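You operate a simulated robot arm through the tools that you are given. There is no shell and no other tool. Be economical: measure what you need, move in short steps, check, and stop when the job is done.

You run a simulated robot arm. Do the job below in one go: nothing can be reset, and whatever is moved stays where it is left.

JOB
Stack the 46 new roller from the top of the carriage jig bench on top of the 54 new roller.

The check looks at the end state, three seconds after you hand in, the way a careful person would. Anything else that was tipped, shoved, dropped, spilled or broken makes it a failure.

ROBOT AND FRAMES
A 6-joint arm with a two-finger parallel gripper, fixed in place. Base frame: the origin is at the foot of the arm, x ahead of it, y to its left, z up; the work surface is at about z = 0.85. Lengths are in m, angles in degrees, forces in N, time in s.
With the tool pointing down near the work surface it reaches from about 0.26 to 0.68 m from the base axis. Its first joint turns from -66.0 to 66.0 degrees. Payload 2.9 kg.
The TCP is the grasp point between the finger pads, 0.03 m short of the fingertips. In the tool frame z runs along the fingers and y along their closing line. Largest opening 0.11 m; finger width 0.02, thickness 0.01; the body of the gripper, 0.048 by 0.112 m, starts 0.055 m behind the TCP.
Orientation is told as [roll, pitch, yaw] about the base's x, y, z axes, in that order, counted from this pose: with the fingers straight down and closing along the base's y, the tool's x points along the base's -x, its y along +y and its z along -z.

CONTROLS
- The arm moves only by the tool drive_tool. Its argument "rows" is a list that holds one entry, the list of rows, each a list of 7 numbers: the gripper command, from -1 (fully open) to 1 (shut), values between in proportion, then the shift along the base's x, y, z in m, then the turn, a rotation vector about the base's x, y, z in degrees. In form: [[[gripper, dx, dy, dz, ax, ay, az], ...]]. A call has 1 to 20 rows; each row is the pose to reach, as a shift and turn from the pose commanded when the call began. Rows are played at 5 a second. More than 0.05 m and 8.6 degrees between two rows, or a gripper value outside its range, and nothing of the call is played. A pose out of reach is approached as far as the arm can. The call stops where the force on the tool passes 40 N (or 10 N more than at its start, if that is more) or the arm is blocked; 0.2 s more then pass. Each finger travels about 0.108 m/s and halts on what it meets, pressing with about 24 N; the grip force reading is that of the motor and also rises with nothing between the fingers. The clock runs only during rows and for 0.2 s after the last one: add rows that repeat a pose to give the fingers time. The reply holds the time, the measured pose of the TCP, the force on the tool along the base axes, the opening and the grip force, in the units named above and with some noise, and new pictures: "pictures" is both (left out), scene, wrist or none.
- Cameras (640 x 400 px; columns grow to the right, rows downward): "scene" is fixed at [0.0794, 0.4308, 1.3918]; the picture's right is [-0.75, -0.66, 0.00], its down [-0.31, 0.35, -0.88] and it looks along [0.58, -0.67, -0.47] (base axes); focal length 315 px, centre (320, 200). "wrist" rides on the gripper at [-0.036, 0, -0.057] in the tool frame; the picture's right is [0.00, -1.00, 0.00], its down [0.97, 0.00, -0.24] and it looks along [0.24, 0.00, 0.97] (tool axes); focal length 218 px, centre (320, 200). There is no depth. A picture from a camera that has moved, and an enlarged one, comes with that camera's place and axes in the base frame and with its lens.
- close_up(camera, box): a new picture of the part [left, top, right, bottom] of that camera's present view, enlarged. The clock stands still meanwhile.
- job_done(): hands the job in; it is judged then, once.

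Go step by step. Nothing tells you positions but the pictures and the camera data: compare them with the known pose of the tool, close in by small moves and look again before you grip or let go. The budget is 90 turns and 150 pictures, counting those below and the enlarged ones. Unless the task says otherwise, let go and move clear before handing in, and close with one line.

The tools are called as name(argument=value, ...) on one line, values as JSON. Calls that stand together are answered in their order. drive_tool: Moves the arm, as the interface text tells. Its arguments: {"type":"object","properties":{"rows":{"type":"array"},"pictures":{"type":"string","enum":["both","scene","wrist","none"]}},"required":["rows"]} The other tools are called the same way: close_up (camera, box) takes an enlarged picture of a part of a camera's view; job_done () hands the job in.

At the start:

```text
t: 0.0
position: [0.5058, -0.0267, 1.1018]
tcp_rot: [0.0, 0.0, 0.0]
wrist_force: [0.7, 0.0, 0.1]
gripper_width: 0.1099
grip_force: 0.0
```

scene: 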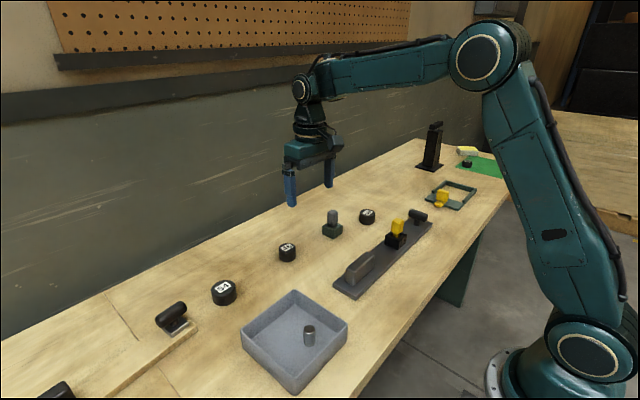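
wrist: 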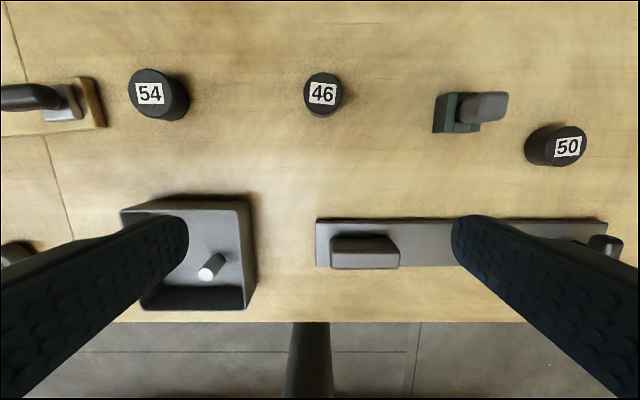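

The wrist view shows rollers 54, 46 and 50 on the bench, with 46 near (0.60, -0.03) and 54 near (0.60, 0.17). I'll look closer before moving.

close_up(camera="wrist", box=[100, 40, 380, 215])

close_up(camera="scene", box=[140, 180, 460, 380])

close_up(camera="scene", box=[380, 110, 540, 210])

```text
2.29 times, centred on (240, 128) of wrist
camera zoom: at [0.5413, -0.0259, 1.1579], right [0.0, -1.0, 0.0], down [-0.97, 0.0, 0.24], along [-0.24, 0.0, -0.97], focal length 499 px, centre (503, 366)
```

zoom: 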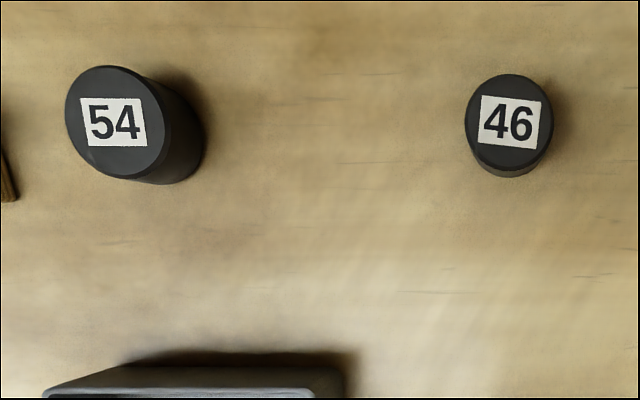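

```text
2.00 times, centred on (300, 280) of scene
camera zoom: at [0.0794, 0.4308, 1.3918], right [-0.75, -0.66, 0.0], down [-0.31, 0.35, -0.88], along [0.58, -0.67, -0.47], focal length 629 px, centre (360, 40)
```

zoom: 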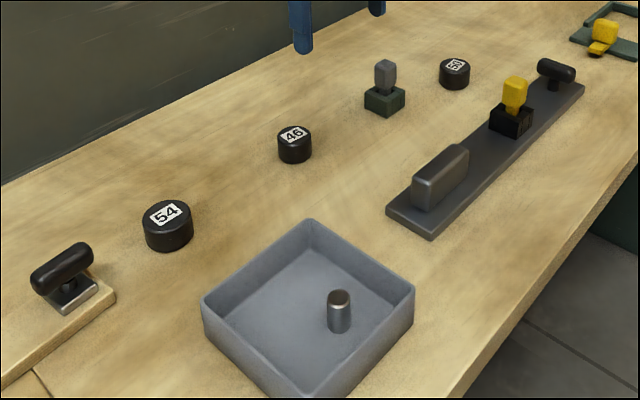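

```text
4.00 times, centred on (460, 160) of scene
camera zoom: at [0.0794, 0.4308, 1.3918], right [-0.75, -0.66, 0.0], down [-0.31, 0.35, -0.88], along [0.58, -0.67, -0.47], focal length 1258 px, centre (-240, 360)
```

zoom: 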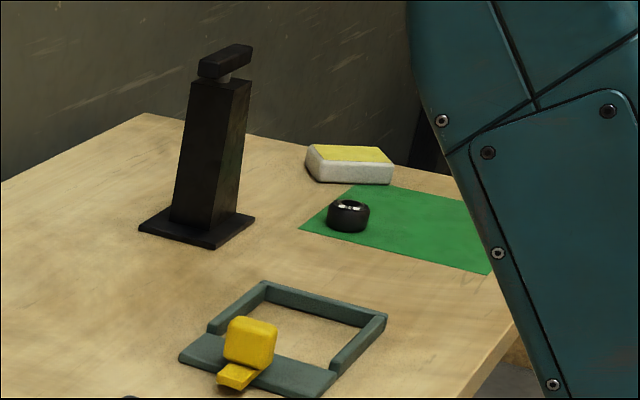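

Rollers read clearly, each about 27 mm tall. I'll move to above 46 and re-measure.

drive_tool(rows=[[[-1, 0.03, -0.001, -0.03, 0, 0, 0], [-1, 0.06, -0.002, -0.06, 0, 0, 0], [-1, 0.09, -0.002, -0.09, 0, 0, 0], [-1, 0.096, -0.002, -0.12, 0, 0, 0], [-1, 0.096, -0.002, -0.12, 0, 0, 0], [-1, 0.096, -0.002, -0.12, 0, 0, 0]]])

```text
t: 1.4
position: [0.6021, -0.0303, 0.9805]
tcp_rot: [0.0, 0.1, 0.1]
wrist_force: [-0.8, 0.9, 1.0]
gripper_width: 0.11
grip_force: 0.2
camera wrist: at [0.6376, -0.029, 1.0365], right [0.0, -1.0, 0.0], down [-0.97, 0.0, 0.24], along [-0.24, 0.0, -0.97], focal length 218 px, centre (320, 200)
```

scene: 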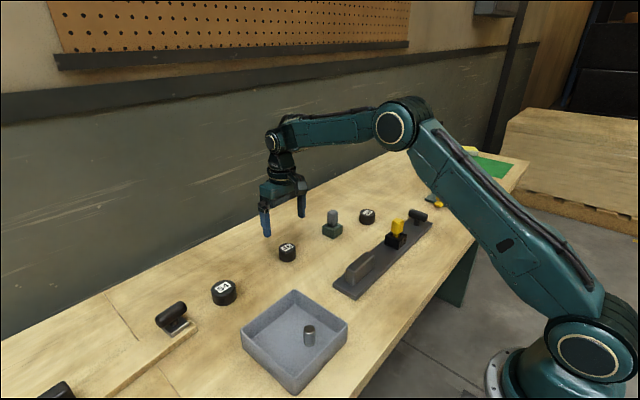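
wrist: 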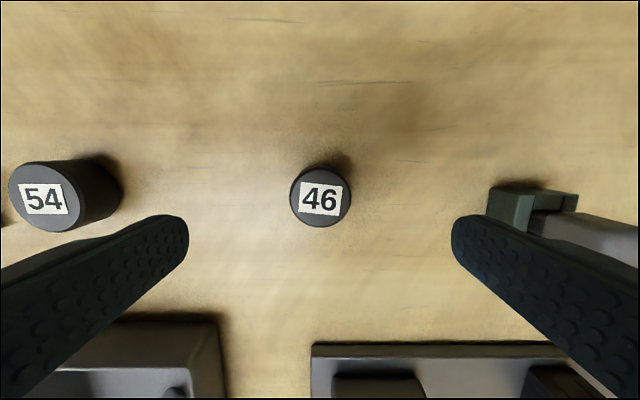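

The gripper is centred over 46 within a couple of mm. I'll descend with fingertips staying just above the bench.

drive_tool(rows=[[[-1, -0.001, 0.001, -0.03, 0, 0, 0], [-1, -0.001, 0.001, -0.06, 0, 0, 0], [-1, -0.001, 0.001, -0.08, 0, 0, 0], [-1, -0.001, 0.001, -0.092, 0, 0, 0], [-1, -0.001, 0.001, -0.092, 0, 0, 0], [-1, -0.001, 0.001, -0.092, 0, 0, 0]]])

close_up(camera="scene", box=[207, 180, 367, 280])

```text
t: 2.8
position: [0.602, -0.028, 0.8926]
tcp_rot: [0.1, 0.1, -0.1]
wrist_force: [0.2, -0.6, 0.3]
gripper_width: 0.1101
grip_force: 0.0
camera wrist: at [0.6379, -0.0271, 0.9477], right [0.0, -1.0, 0.0], down [-0.97, 0.0, 0.24], along [-0.24, 0.0, -0.97], focal length 218 px, centre (320, 200)
```

scene: 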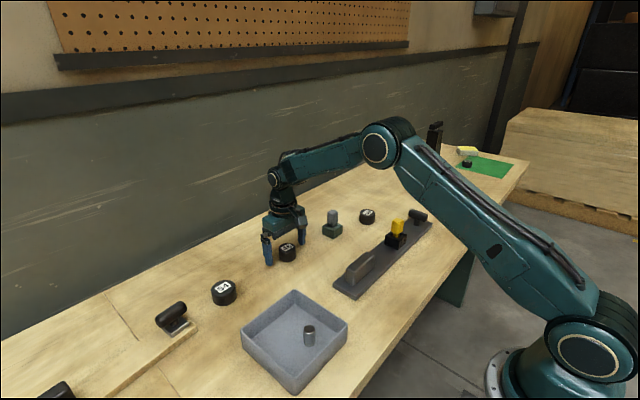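
wrist: 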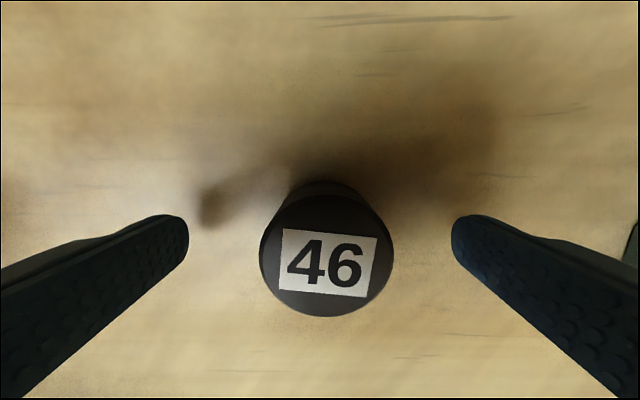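

```text
4.00 times, centred on (287, 230) of scene
camera zoom: at [0.0794, 0.4308, 1.3918], right [-0.75, -0.66, 0.0], down [-0.31, 0.35, -0.88], along [0.58, -0.67, -0.47], focal length 1258 px, centre (452, 80)
```

zoom: 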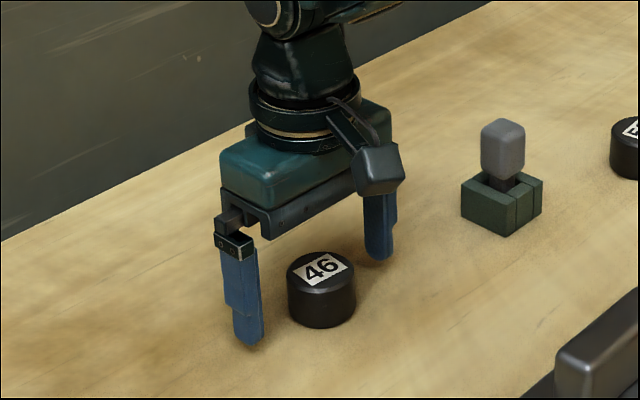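

Roller is centred between the fingers (top at about z 0.879). I'll go 4 mm lower, shift 1 mm and close.

drive_tool(rows=[[[-1, 0, -0.001, -0.004, 0, 0, 0], [-1, 0, -0.001, -0.004, 0, 0, 0], [0, 0, -0.001, -0.004, 0, 0, 0], [0.3, 0, -0.001, -0.004, 0, 0, 0], [1, 0, -0.001, -0.004, 0, 0, 0], [1, 0, -0.001, -0.004, 0, 0, 0], [1, 0, -0.001, -0.004, 0, 0, 0], [1, 0, -0.001, -0.004, 0, 0, 0]]])

close_up(camera="scene", box=[207, 180, 367, 280])

```text
t: 4.6
position: [0.6011, -0.0284, 0.8886]
tcp_rot: [0.0, 0.0, 0.0]
wrist_force: [-0.6, 0.2, -0.4]
gripper_width: 0.045
grip_force: 23.9
camera wrist: at [0.6374, -0.0279, 0.9433], right [0.0, -1.0, 0.0], down [-0.97, 0.0, 0.24], along [-0.24, 0.0, -0.97], focal length 218 px, centre (320, 200)
```

scene: 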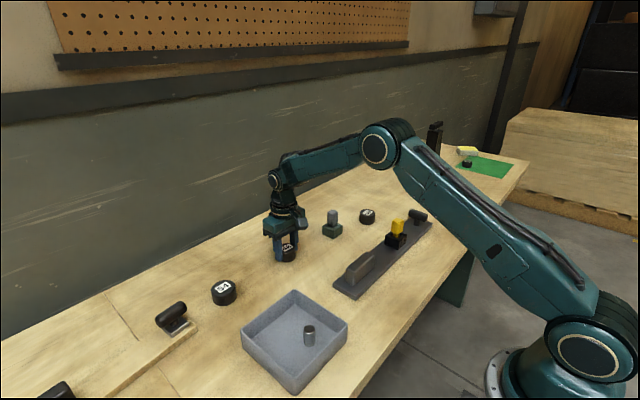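
wrist: 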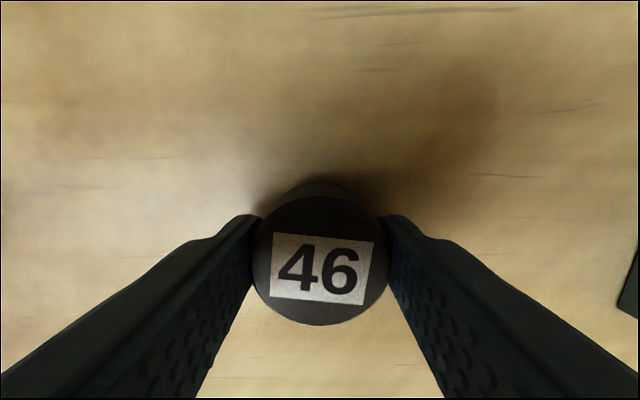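

```text
4.00 times, centred on (287, 230) of scene
camera zoom: at [0.0794, 0.4308, 1.3918], right [-0.75, -0.66, 0.0], down [-0.31, 0.35, -0.88], along [0.58, -0.67, -0.47], focal length 1258 px, centre (452, 80)
```

zoom: 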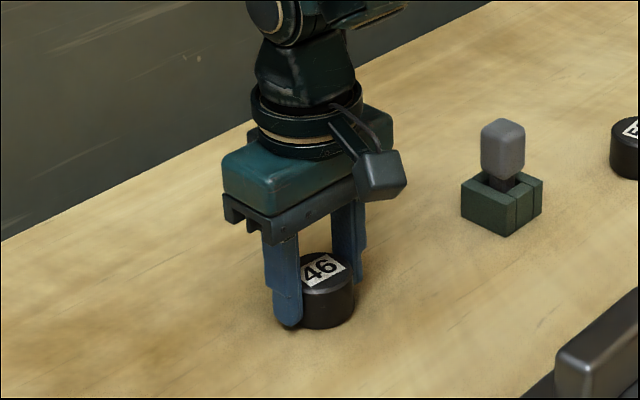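

46 is gripped (width 0.045). I'll lift and travel partway to 54 to measure it again.

drive_tool(rows=[[[1, 0, 0, 0.02, 0, 0, 0], [1, 0, 0, 0.05, 0, 0, 0], [1, 0, 0, 0.09, 0, 0, 0], [1, 0, 0.03, 0.1, 0, 0, 0], [1, 0, 0.065, 0.1, 0, 0, 0], [1, 0, 0.1, 0.1, 0, 0, 0], [1, 0, 0.1, 0.1, 0, 0, 0], [1, 0, 0.1, 0.1, 0, 0, 0]]])

close_up(camera="wrist", box=[40, 100, 360, 300])

close_up(camera="scene", box=[160, 220, 320, 320])

```text
t: 6.4
position: [0.6026, 0.0723, 0.9878]
tcp_rot: [0.0, -0.1, 0.0]
wrist_force: [1.0, -0.7, 0.2]
gripper_width: 0.0002
grip_force: 24.3
camera wrist: at [0.6393, 0.0731, 1.0431], right [0.0, -1.0, 0.0], down [-0.97, 0.0, 0.24], along [-0.24, 0.0, -0.97], focal length 218 px, centre (320, 200)
```

scene: 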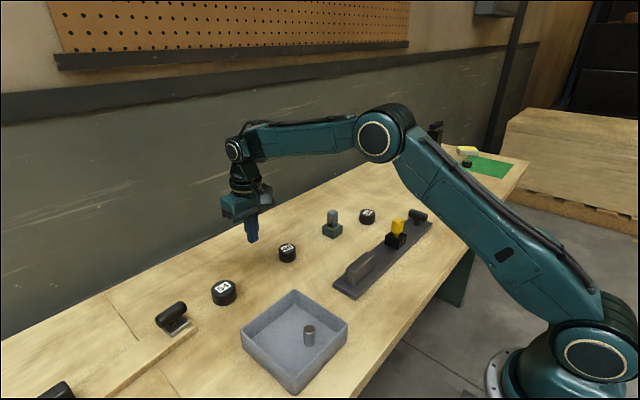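
wrist: 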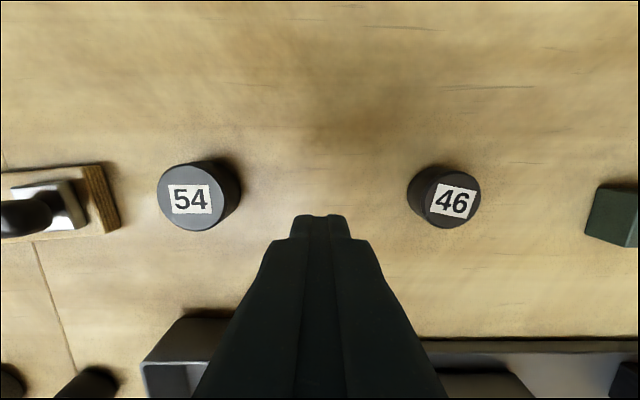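

```text
2.00 times, centred on (200, 200) of wrist
camera zoom: at [0.6393, 0.0731, 1.0431], right [0.0, -1.0, 0.0], down [-0.97, 0.0, 0.24], along [-0.24, 0.0, -0.97], focal length 436 px, centre (560, 200)
```

zoom: 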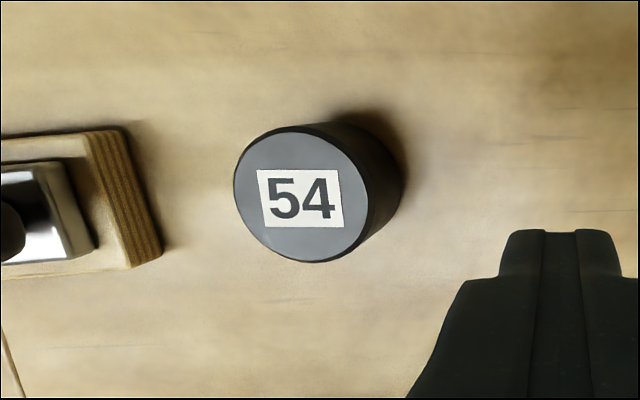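

```text
4.00 times, centred on (240, 270) of scene
camera zoom: at [0.0794, 0.4309, 1.3918], right [-0.75, -0.66, 0.0], down [-0.31, 0.35, -0.88], along [0.58, -0.67, -0.47], focal length 1258 px, centre (640, -80)
```

zoom: 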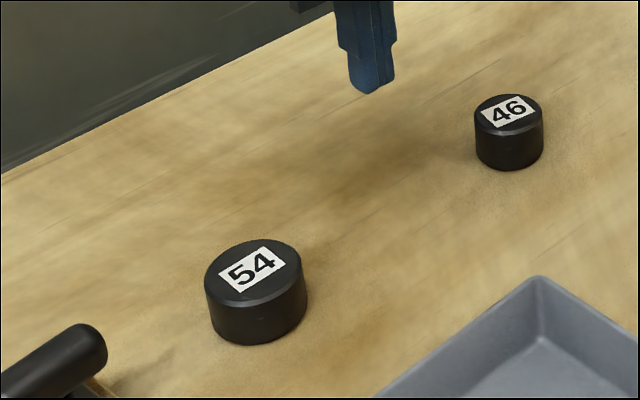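

The roller slipped out on lift; it still stands upright at about (0.60, -0.029), its original spot. I'll go back open, to a lower grasp, and lift more slowly.

drive_tool(rows=[[[0, 0, -0.03, 0, 0, 0, 0], [-1, 0, -0.07, 0, 0, 0, 0], [-1, -0.001, -0.1015, 0, 0, 0, 0], [-1, -0.001, -0.1015, -0.02, 0, 0, 0], [-1, -0.001, -0.1015, -0.06, 0, 0, 0], [-1, -0.001, -0.1015, -0.085, 0, 0, 0], [-1, -0.001, -0.1015, -0.085, 0, 0, 0], [-1, -0.001, -0.1015, -0.085, 0, 0, 0]]], pictures="wrist")

close_up(camera="scene", box=[237, 210, 333, 270])

```text
t: 8.2
position: [0.5989, -0.0282, 0.9007]
tcp_rot: [0.0, 0.0, 0.1]
wrist_force: [-0.8, -0.5, 0.1]
gripper_width: 0.1099
grip_force: 0.0
camera wrist: at [0.6355, -0.028, 0.9571], right [0.0, -1.0, 0.0], down [-0.97, 0.0, 0.24], along [-0.24, 0.0, -0.97], focal length 218 px, centre (320, 200)
```

wrist: 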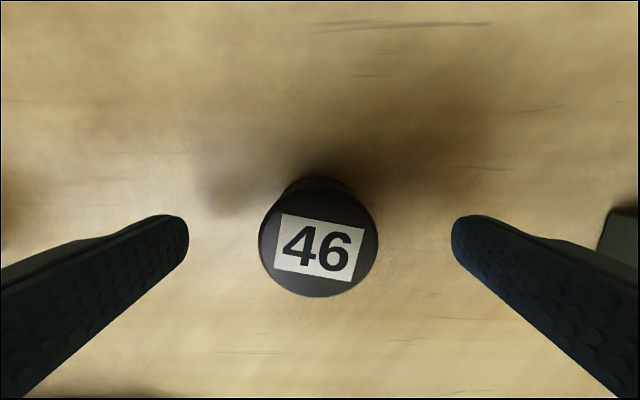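

```text
6.67 times, centred on (285, 240) of scene
camera zoom: at [0.0794, 0.4308, 1.3918], right [-0.75, -0.66, 0.0], down [-0.31, 0.35, -0.88], along [0.58, -0.67, -0.47], focal length 2097 px, centre (553, -67)
```

zoom: 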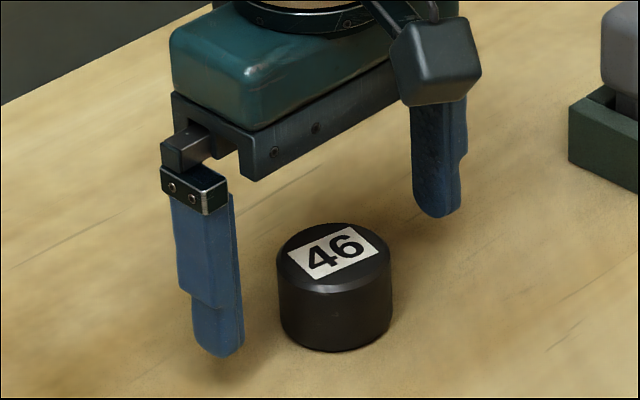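

Roller is centred. I'll descend to just above the bench, close longer, then lift only 1 cm slowly to test the hold.

drive_tool(rows=[[[-1, 0, -0.001, -0.01, 0, 0, 0], [-1, 0, -0.001, -0.0175, 0, 0, 0], [-1, 0, -0.001, -0.0175, 0, 0, 0], [0, 0, -0.001, -0.0175, 0, 0, 0], [1, 0, -0.001, -0.0175, 0, 0, 0], [1, 0, -0.001, -0.0175, 0, 0, 0], [1, 0, -0.001, -0.0175, 0, 0, 0], [1, 0, -0.001, -0.0175, 0, 0, 0], [1, 0, -0.001, -0.0165, 0, 0, 0], [1, 0, -0.001, -0.0145, 0, 0, 0], [1, 0, -0.001, -0.0125, 0, 0, 0], [1, 0, -0.001, -0.0105, 0, 0, 0], [1, 0, -0.001, -0.0085, 0, 0, 0], [1, 0, -0.001, -0.0075, 0, 0, 0], [1, 0, -0.001, -0.0075, 0, 0, 0]]], pictures="wrist")

close_up(camera="scene", box=[237, 210, 333, 270])

```text
t: 11.4
position: [0.5985, -0.0312, 0.8927]
tcp_rot: [0.0, 0.0, 0.0]
wrist_force: [-0.3, 0.3, 0.2]
gripper_width: 0.0447
grip_force: 23.8
camera wrist: at [0.6349, -0.0305, 0.9491], right [0.0, -1.0, 0.0], down [-0.97, 0.0, 0.24], along [-0.24, 0.0, -0.97], focal length 218 px, centre (320, 200)
```

wrist: 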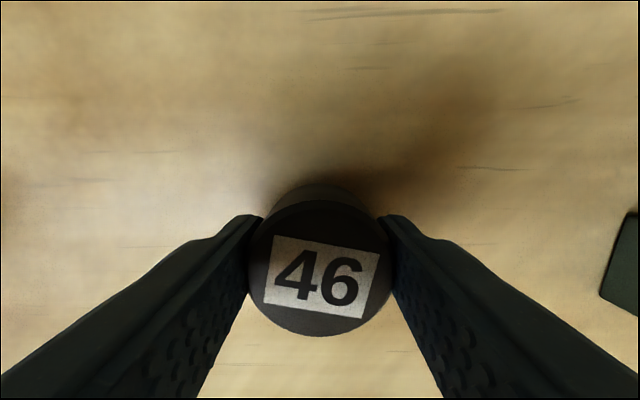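

```text
6.67 times, centred on (285, 240) of scene
camera zoom: at [0.0795, 0.4308, 1.3918], right [-0.75, -0.66, 0.0], down [-0.31, 0.35, -0.88], along [0.58, -0.67, -0.47], focal length 2097 px, centre (553, -67)
```

zoom: 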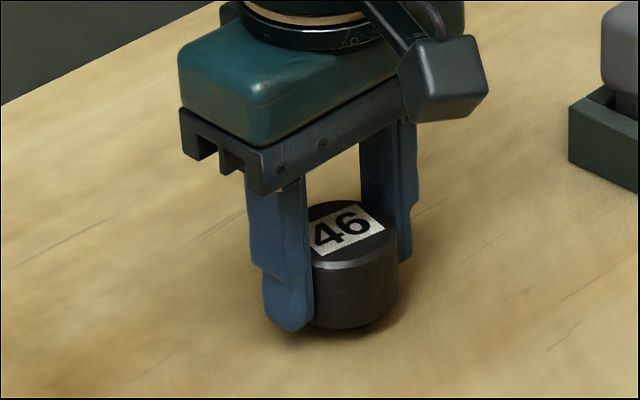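

The roller has come up with the fingers this time. I continue lifting gently.

drive_tool(rows=[[[1, 0, 0, 0.002, 0, 0, 0], [1, 0, 0, 0.005, 0, 0, 0], [1, 0, 0, 0.009, 0, 0, 0], [1, 0, 0, 0.014, 0, 0, 0], [1, 0, 0, 0.019, 0, 0, 0], [1, 0, 0, 0.024, 0, 0, 0], [1, 0, 0, 0.029, 0, 0, 0], [1, 0, 0, 0.034, 0, 0, 0], [1, 0, 0, 0.039, 0, 0, 0], [1, 0, 0, 0.044, 0, 0, 0], [1, 0, 0, 0.048, 0, 0, 0], [1, 0, 0, 0.05, 0, 0, 0], [1, 0, 0, 0.05, 0, 0, 0]]], pictures="wrist")

close_up(camera="scene", box=[237, 190, 333, 250])

```text
t: 14.2
position: [0.6, -0.0324, 0.9435]
tcp_rot: [0.1, 0.0, 0.0]
wrist_force: [0.2, 0.3, -1.1]
gripper_width: 0.0445
grip_force: 23.8
camera wrist: at [0.6357, -0.0305, 0.9996], right [0.0, -1.0, 0.0], down [-0.97, 0.0, 0.24], along [-0.24, 0.0, -0.97], focal length 218 px, centre (320, 200)
```

wrist: 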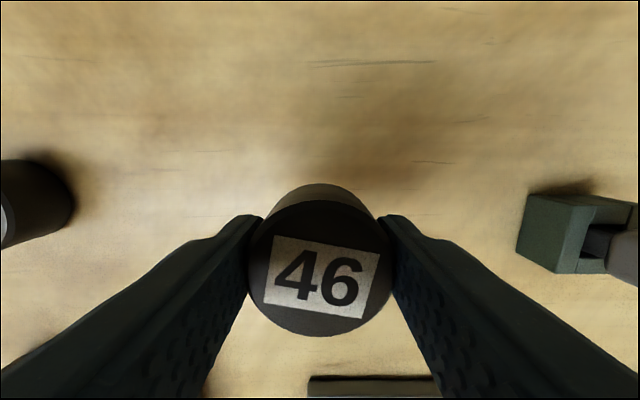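

```text
6.67 times, centred on (285, 220) of scene
camera zoom: at [0.0795, 0.4308, 1.3918], right [-0.75, -0.66, 0.0], down [-0.31, 0.35, -0.88], along [0.58, -0.67, -0.47], focal length 2097 px, centre (553, 67)
```

zoom: 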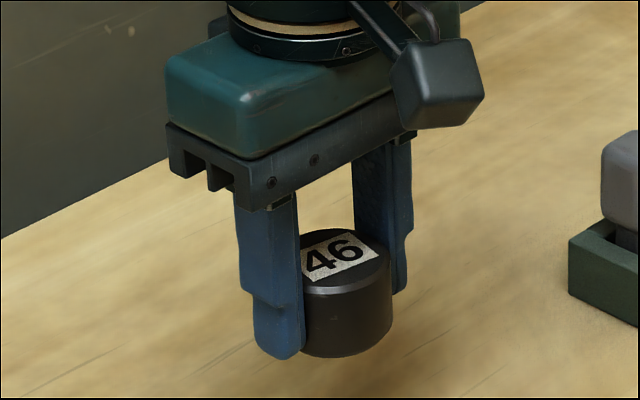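

Holding firmly. I now carry it slowly toward 54 (about 0.6015, 0.172).

drive_tool(rows=[[[1, 0, 0.003, 0.002, 0, 0, 0], [1, 0, 0.009, 0.004, 0, 0, 0], [1, 0, 0.018, 0.007, 0, 0, 0], [1, 0, 0.03, 0.01, 0, 0, 0], [1, 0, 0.043, 0.01, 0, 0, 0], [1, 0, 0.056, 0.01, 0, 0, 0], [1, 0, 0.069, 0.01, 0, 0, 0], [1, 0, 0.082, 0.01, 0, 0, 0], [1, 0, 0.095, 0.01, 0, 0, 0], [1, 0, 0.108, 0.01, 0, 0, 0], [1, 0.001, 0.121, 0.01, 0, 0, 0], [1, 0.001, 0.134, 0.01, 0, 0, 0], [1, 0.001, 0.147, 0.01, 0, 0, 0], [1, 0.001, 0.16, 0.01, 0, 0, 0], [1, 0.001, 0.172, 0.01, 0, 0, 0], [1, 0.0015, 0.183, 0.01, 0, 0, 0], [1, 0.0015, 0.192, 0.01, 0, 0, 0], [1, 0.0015, 0.199, 0.01, 0, 0, 0], [1, 0.0015, 0.203, 0.01, 0, 0, 0], [1, 0.0015, 0.203, 0.01, 0, 0, 0]]])

close_up(camera="scene", box=[144, 220, 304, 320])

```text
t: 18.4
position: [0.6014, 0.1713, 0.9526]
tcp_rot: [0.1, 0.0, 0.0]
wrist_force: [-0.7, -1.0, -0.1]
gripper_width: 0.0443
grip_force: 24.3
camera wrist: at [0.638, 0.1723, 1.0082], right [0.0, -1.0, 0.0], down [-0.97, 0.0, 0.24], along [-0.24, 0.0, -0.97], focal length 218 px, centre (320, 200)
```

scene: 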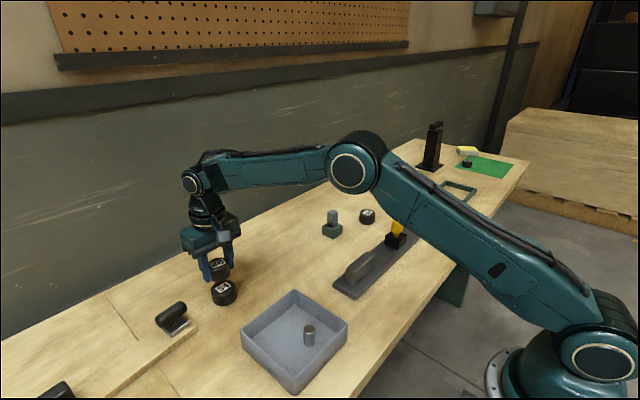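
wrist: 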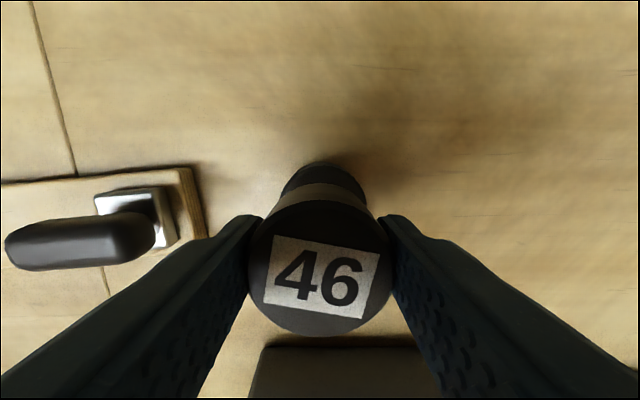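

```text
4.00 times, centred on (224, 270) of scene
camera zoom: at [0.0794, 0.4309, 1.3918], right [-0.75, -0.66, 0.0], down [-0.31, 0.35, -0.88], along [0.58, -0.67, -0.47], focal length 1258 px, centre (704, -80)
```

zoom: 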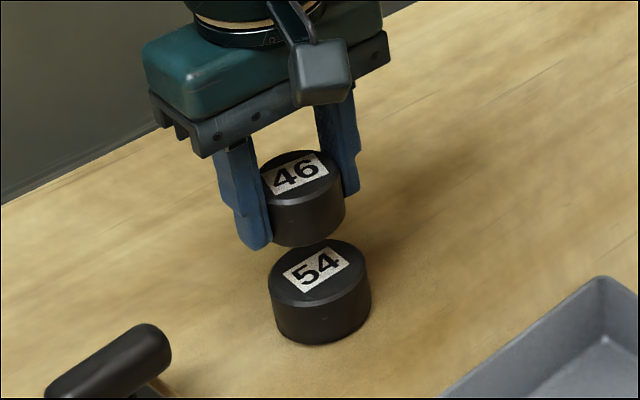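

46 is aligned over 54 in both views to within about 2 mm. I lower slowly to just above contact and check.

drive_tool(rows=[[[1, 0, 0, -0.003, 0, 0, 0], [1, 0, 0, -0.008, 0, 0, 0], [1, 0, 0, -0.014, 0, 0, 0], [1, 0, 0, -0.02, 0, 0, 0], [1, 0, 0, -0.026, 0, 0, 0], [1, 0, 0, -0.031, 0, 0, 0], [1, 0, 0, -0.034, 0, 0, 0], [1, 0, 0, -0.034, 0, 0, 0]]], pictures="none")

close_up(camera="scene", box=[176, 250, 272, 310])

```text
t: 20.2
position: [0.6022, 0.1705, 0.9186]
tcp_rot: [0.0, -0.1, 0.0]
wrist_force: [0.0, -0.8, -1.2]
gripper_width: 0.0447
grip_force: 24.2
```

```text
6.67 times, centred on (224, 280) of scene
camera zoom: at [0.0795, 0.4308, 1.3918], right [-0.75, -0.66, 0.0], down [-0.31, 0.35, -0.88], along [0.58, -0.67, -0.47], focal length 2097 px, centre (960, -333)
```

zoom: 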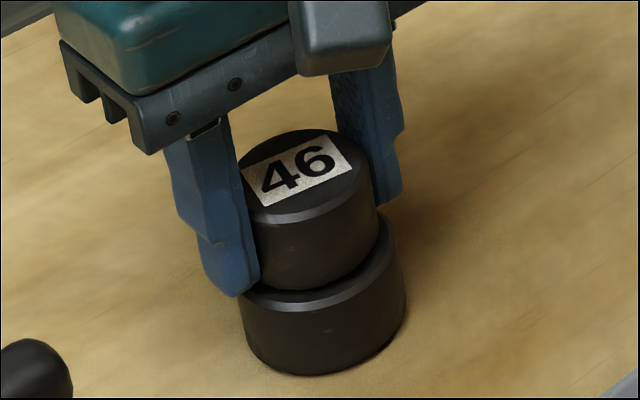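

Alignment still good with a gap of several mm. I lower in small steps, watching force.

drive_tool(rows=[[[1, 0, 0, -0.001, 0, 0, 0], [1, 0, 0, -0.002, 0, 0, 0], [1, 0, 0, -0.003, 0, 0, 0], [1, 0, 0, -0.004, 0, 0, 0], [1, 0, 0, -0.004, 0, 0, 0]]], pictures="none")

close_up(camera="scene", box=[176, 250, 272, 310])

```text
t: 21.4
position: [0.6002, 0.1718, 0.9169]
tcp_rot: [0.0, -0.1, -0.1]
wrist_force: [1.8, -2.7, 9.4]
gripper_width: 0.0446
grip_force: 23.7
```

```text
6.67 times, centred on (224, 280) of scene
camera zoom: at [0.0793, 0.4307, 1.3918], right [-0.75, -0.66, 0.0], down [-0.31, 0.35, -0.88], along [0.58, -0.67, -0.47], focal length 2097 px, centre (960, -333)
```

zoom: 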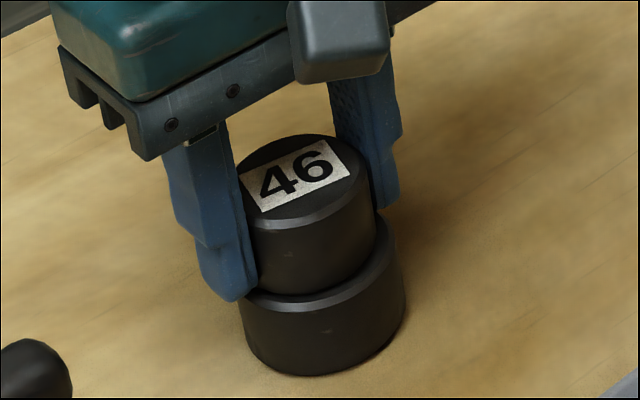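

Contact is made (about 9 N up) and 46 sits centred on 54. I ease off the pressure, open the fingers gently, and then look.

drive_tool(rows=[[[1, 0, 0, 0.001, 0, 0, 0], [1, 0, 0, 0.0015, 0, 0, 0], [0.1, 0, 0, 0.0015, 0, 0, 0], [0, 0, 0, 0.0015, 0, 0, 0], [-0.1, 0, 0, 0.0015, 0, 0, 0], [-0.3, 0, 0, 0.0015, 0, 0, 0], [-0.3, 0, 0, 0.0015, 0, 0, 0], [-0.3, 0, 0, 0.0015, 0, 0, 0]]], pictures="wrist")

close_up(camera="scene", box=[176, 250, 272, 310])

```text
t: 23.2
position: [0.6017, 0.1718, 0.9177]
tcp_rot: [-0.1, 0.0, 0.1]
wrist_force: [0.9, -0.7, 0.6]
gripper_width: 0.0712
grip_force: 0.0
camera wrist: at [0.637, 0.1723, 0.9732], right [0.0, -1.0, 0.0], down [-0.97, 0.0, 0.24], along [-0.24, 0.0, -0.97], focal length 218 px, centre (320, 200)
```

wrist: 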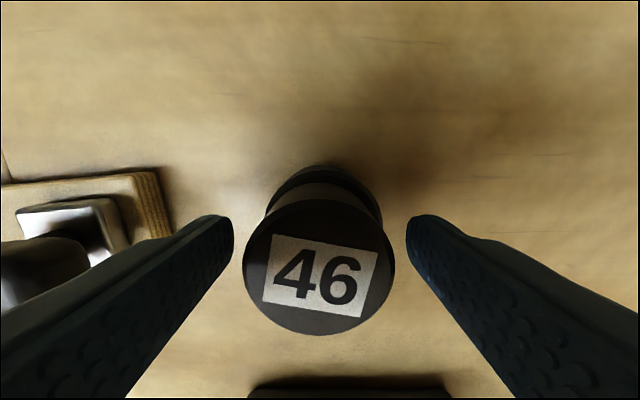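

```text
6.67 times, centred on (224, 280) of scene
camera zoom: at [0.0794, 0.4308, 1.3918], right [-0.75, -0.66, 0.0], down [-0.31, 0.35, -0.88], along [0.58, -0.67, -0.47], focal length 2097 px, centre (960, -333)
```

zoom: 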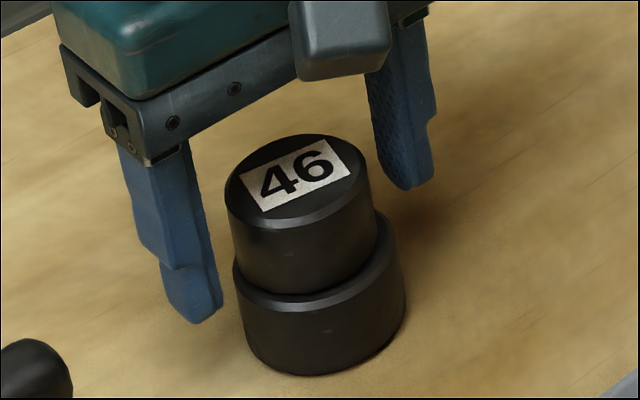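

46 rests on 54, released. I raise the open gripper clear and check the centring.

drive_tool(rows=[[[-0.5, 0, 0, 0.003, 0, 0, 0], [-0.7, 0, 0, 0.015, 0, 0, 0], [-0.7, 0, 0, 0.04, 0, 0, 0], [-0.7, 0, 0, 0.08, 0, 0, 0], [-0.7, 0, 0, 0.12, 0, 0, 0], [-0.7, -0.03, 0, 0.12, 0, 0, 0], [-0.7, -0.035, 0, 0.12, 0, 0, 0], [-0.7, -0.035, 0, 0.12, 0, 0, 0]]], pictures="both")

close_up(camera="scene", box=[176, 250, 272, 310])

close_up(camera="wrist", box=[240, 80, 400, 180])

```text
t: 25.0
position: [0.5678, 0.1708, 1.0363]
tcp_rot: [0.0, 0.0, -0.1]
wrist_force: [0.8, -0.1, 0.0]
gripper_width: 0.0935
grip_force: 0.0
camera wrist: at [0.6053, 0.1708, 1.0927], right [0.0, -1.0, 0.0], down [-0.97, 0.0, 0.24], along [-0.24, 0.0, -0.97], focal length 218 px, centre (320, 200)
```

scene: 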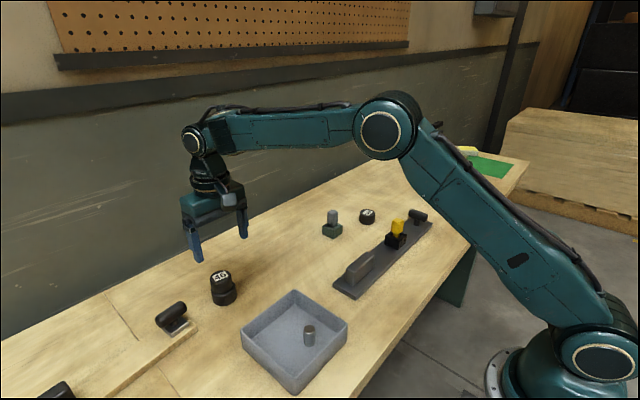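
wrist: 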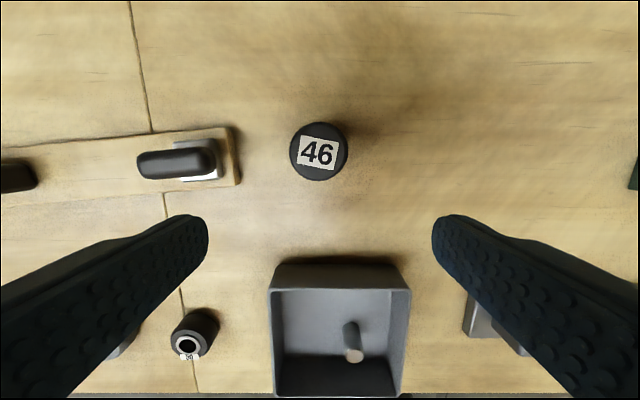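

```text
6.67 times, centred on (224, 280) of scene
camera zoom: at [0.0794, 0.4308, 1.3918], right [-0.75, -0.66, 0.0], down [-0.31, 0.35, -0.88], along [0.58, -0.67, -0.47], focal length 2097 px, centre (960, -333)
```

zoom: 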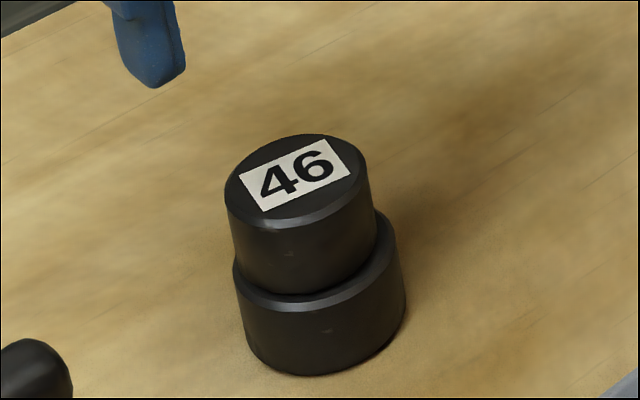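

```text
4.00 times, centred on (320, 130) of wrist
camera zoom: at [0.6053, 0.1708, 1.0927], right [0.0, -1.0, 0.0], down [-0.97, 0.0, 0.24], along [-0.24, 0.0, -0.97], focal length 873 px, centre (320, 480)
```

zoom: 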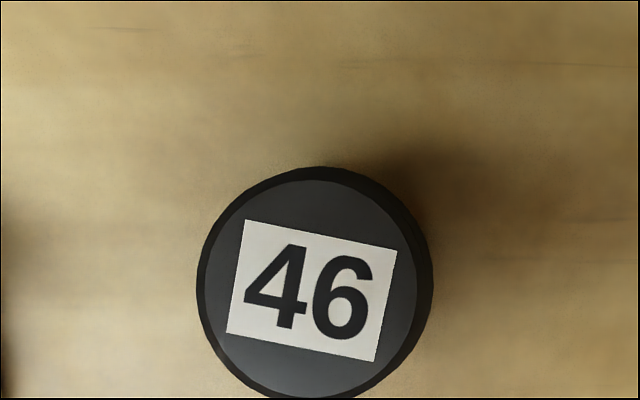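

46 stands level on 54, centred to within about 3 mm. The gripper is open and clear, and nothing else looks moved, so I hand in.

job_done()

```text
The job is handed in.
```

The 46 new roller is stacked upright on the 54 new roller; it slipped from the first grip, stayed upright on its spot, and the second lift held.
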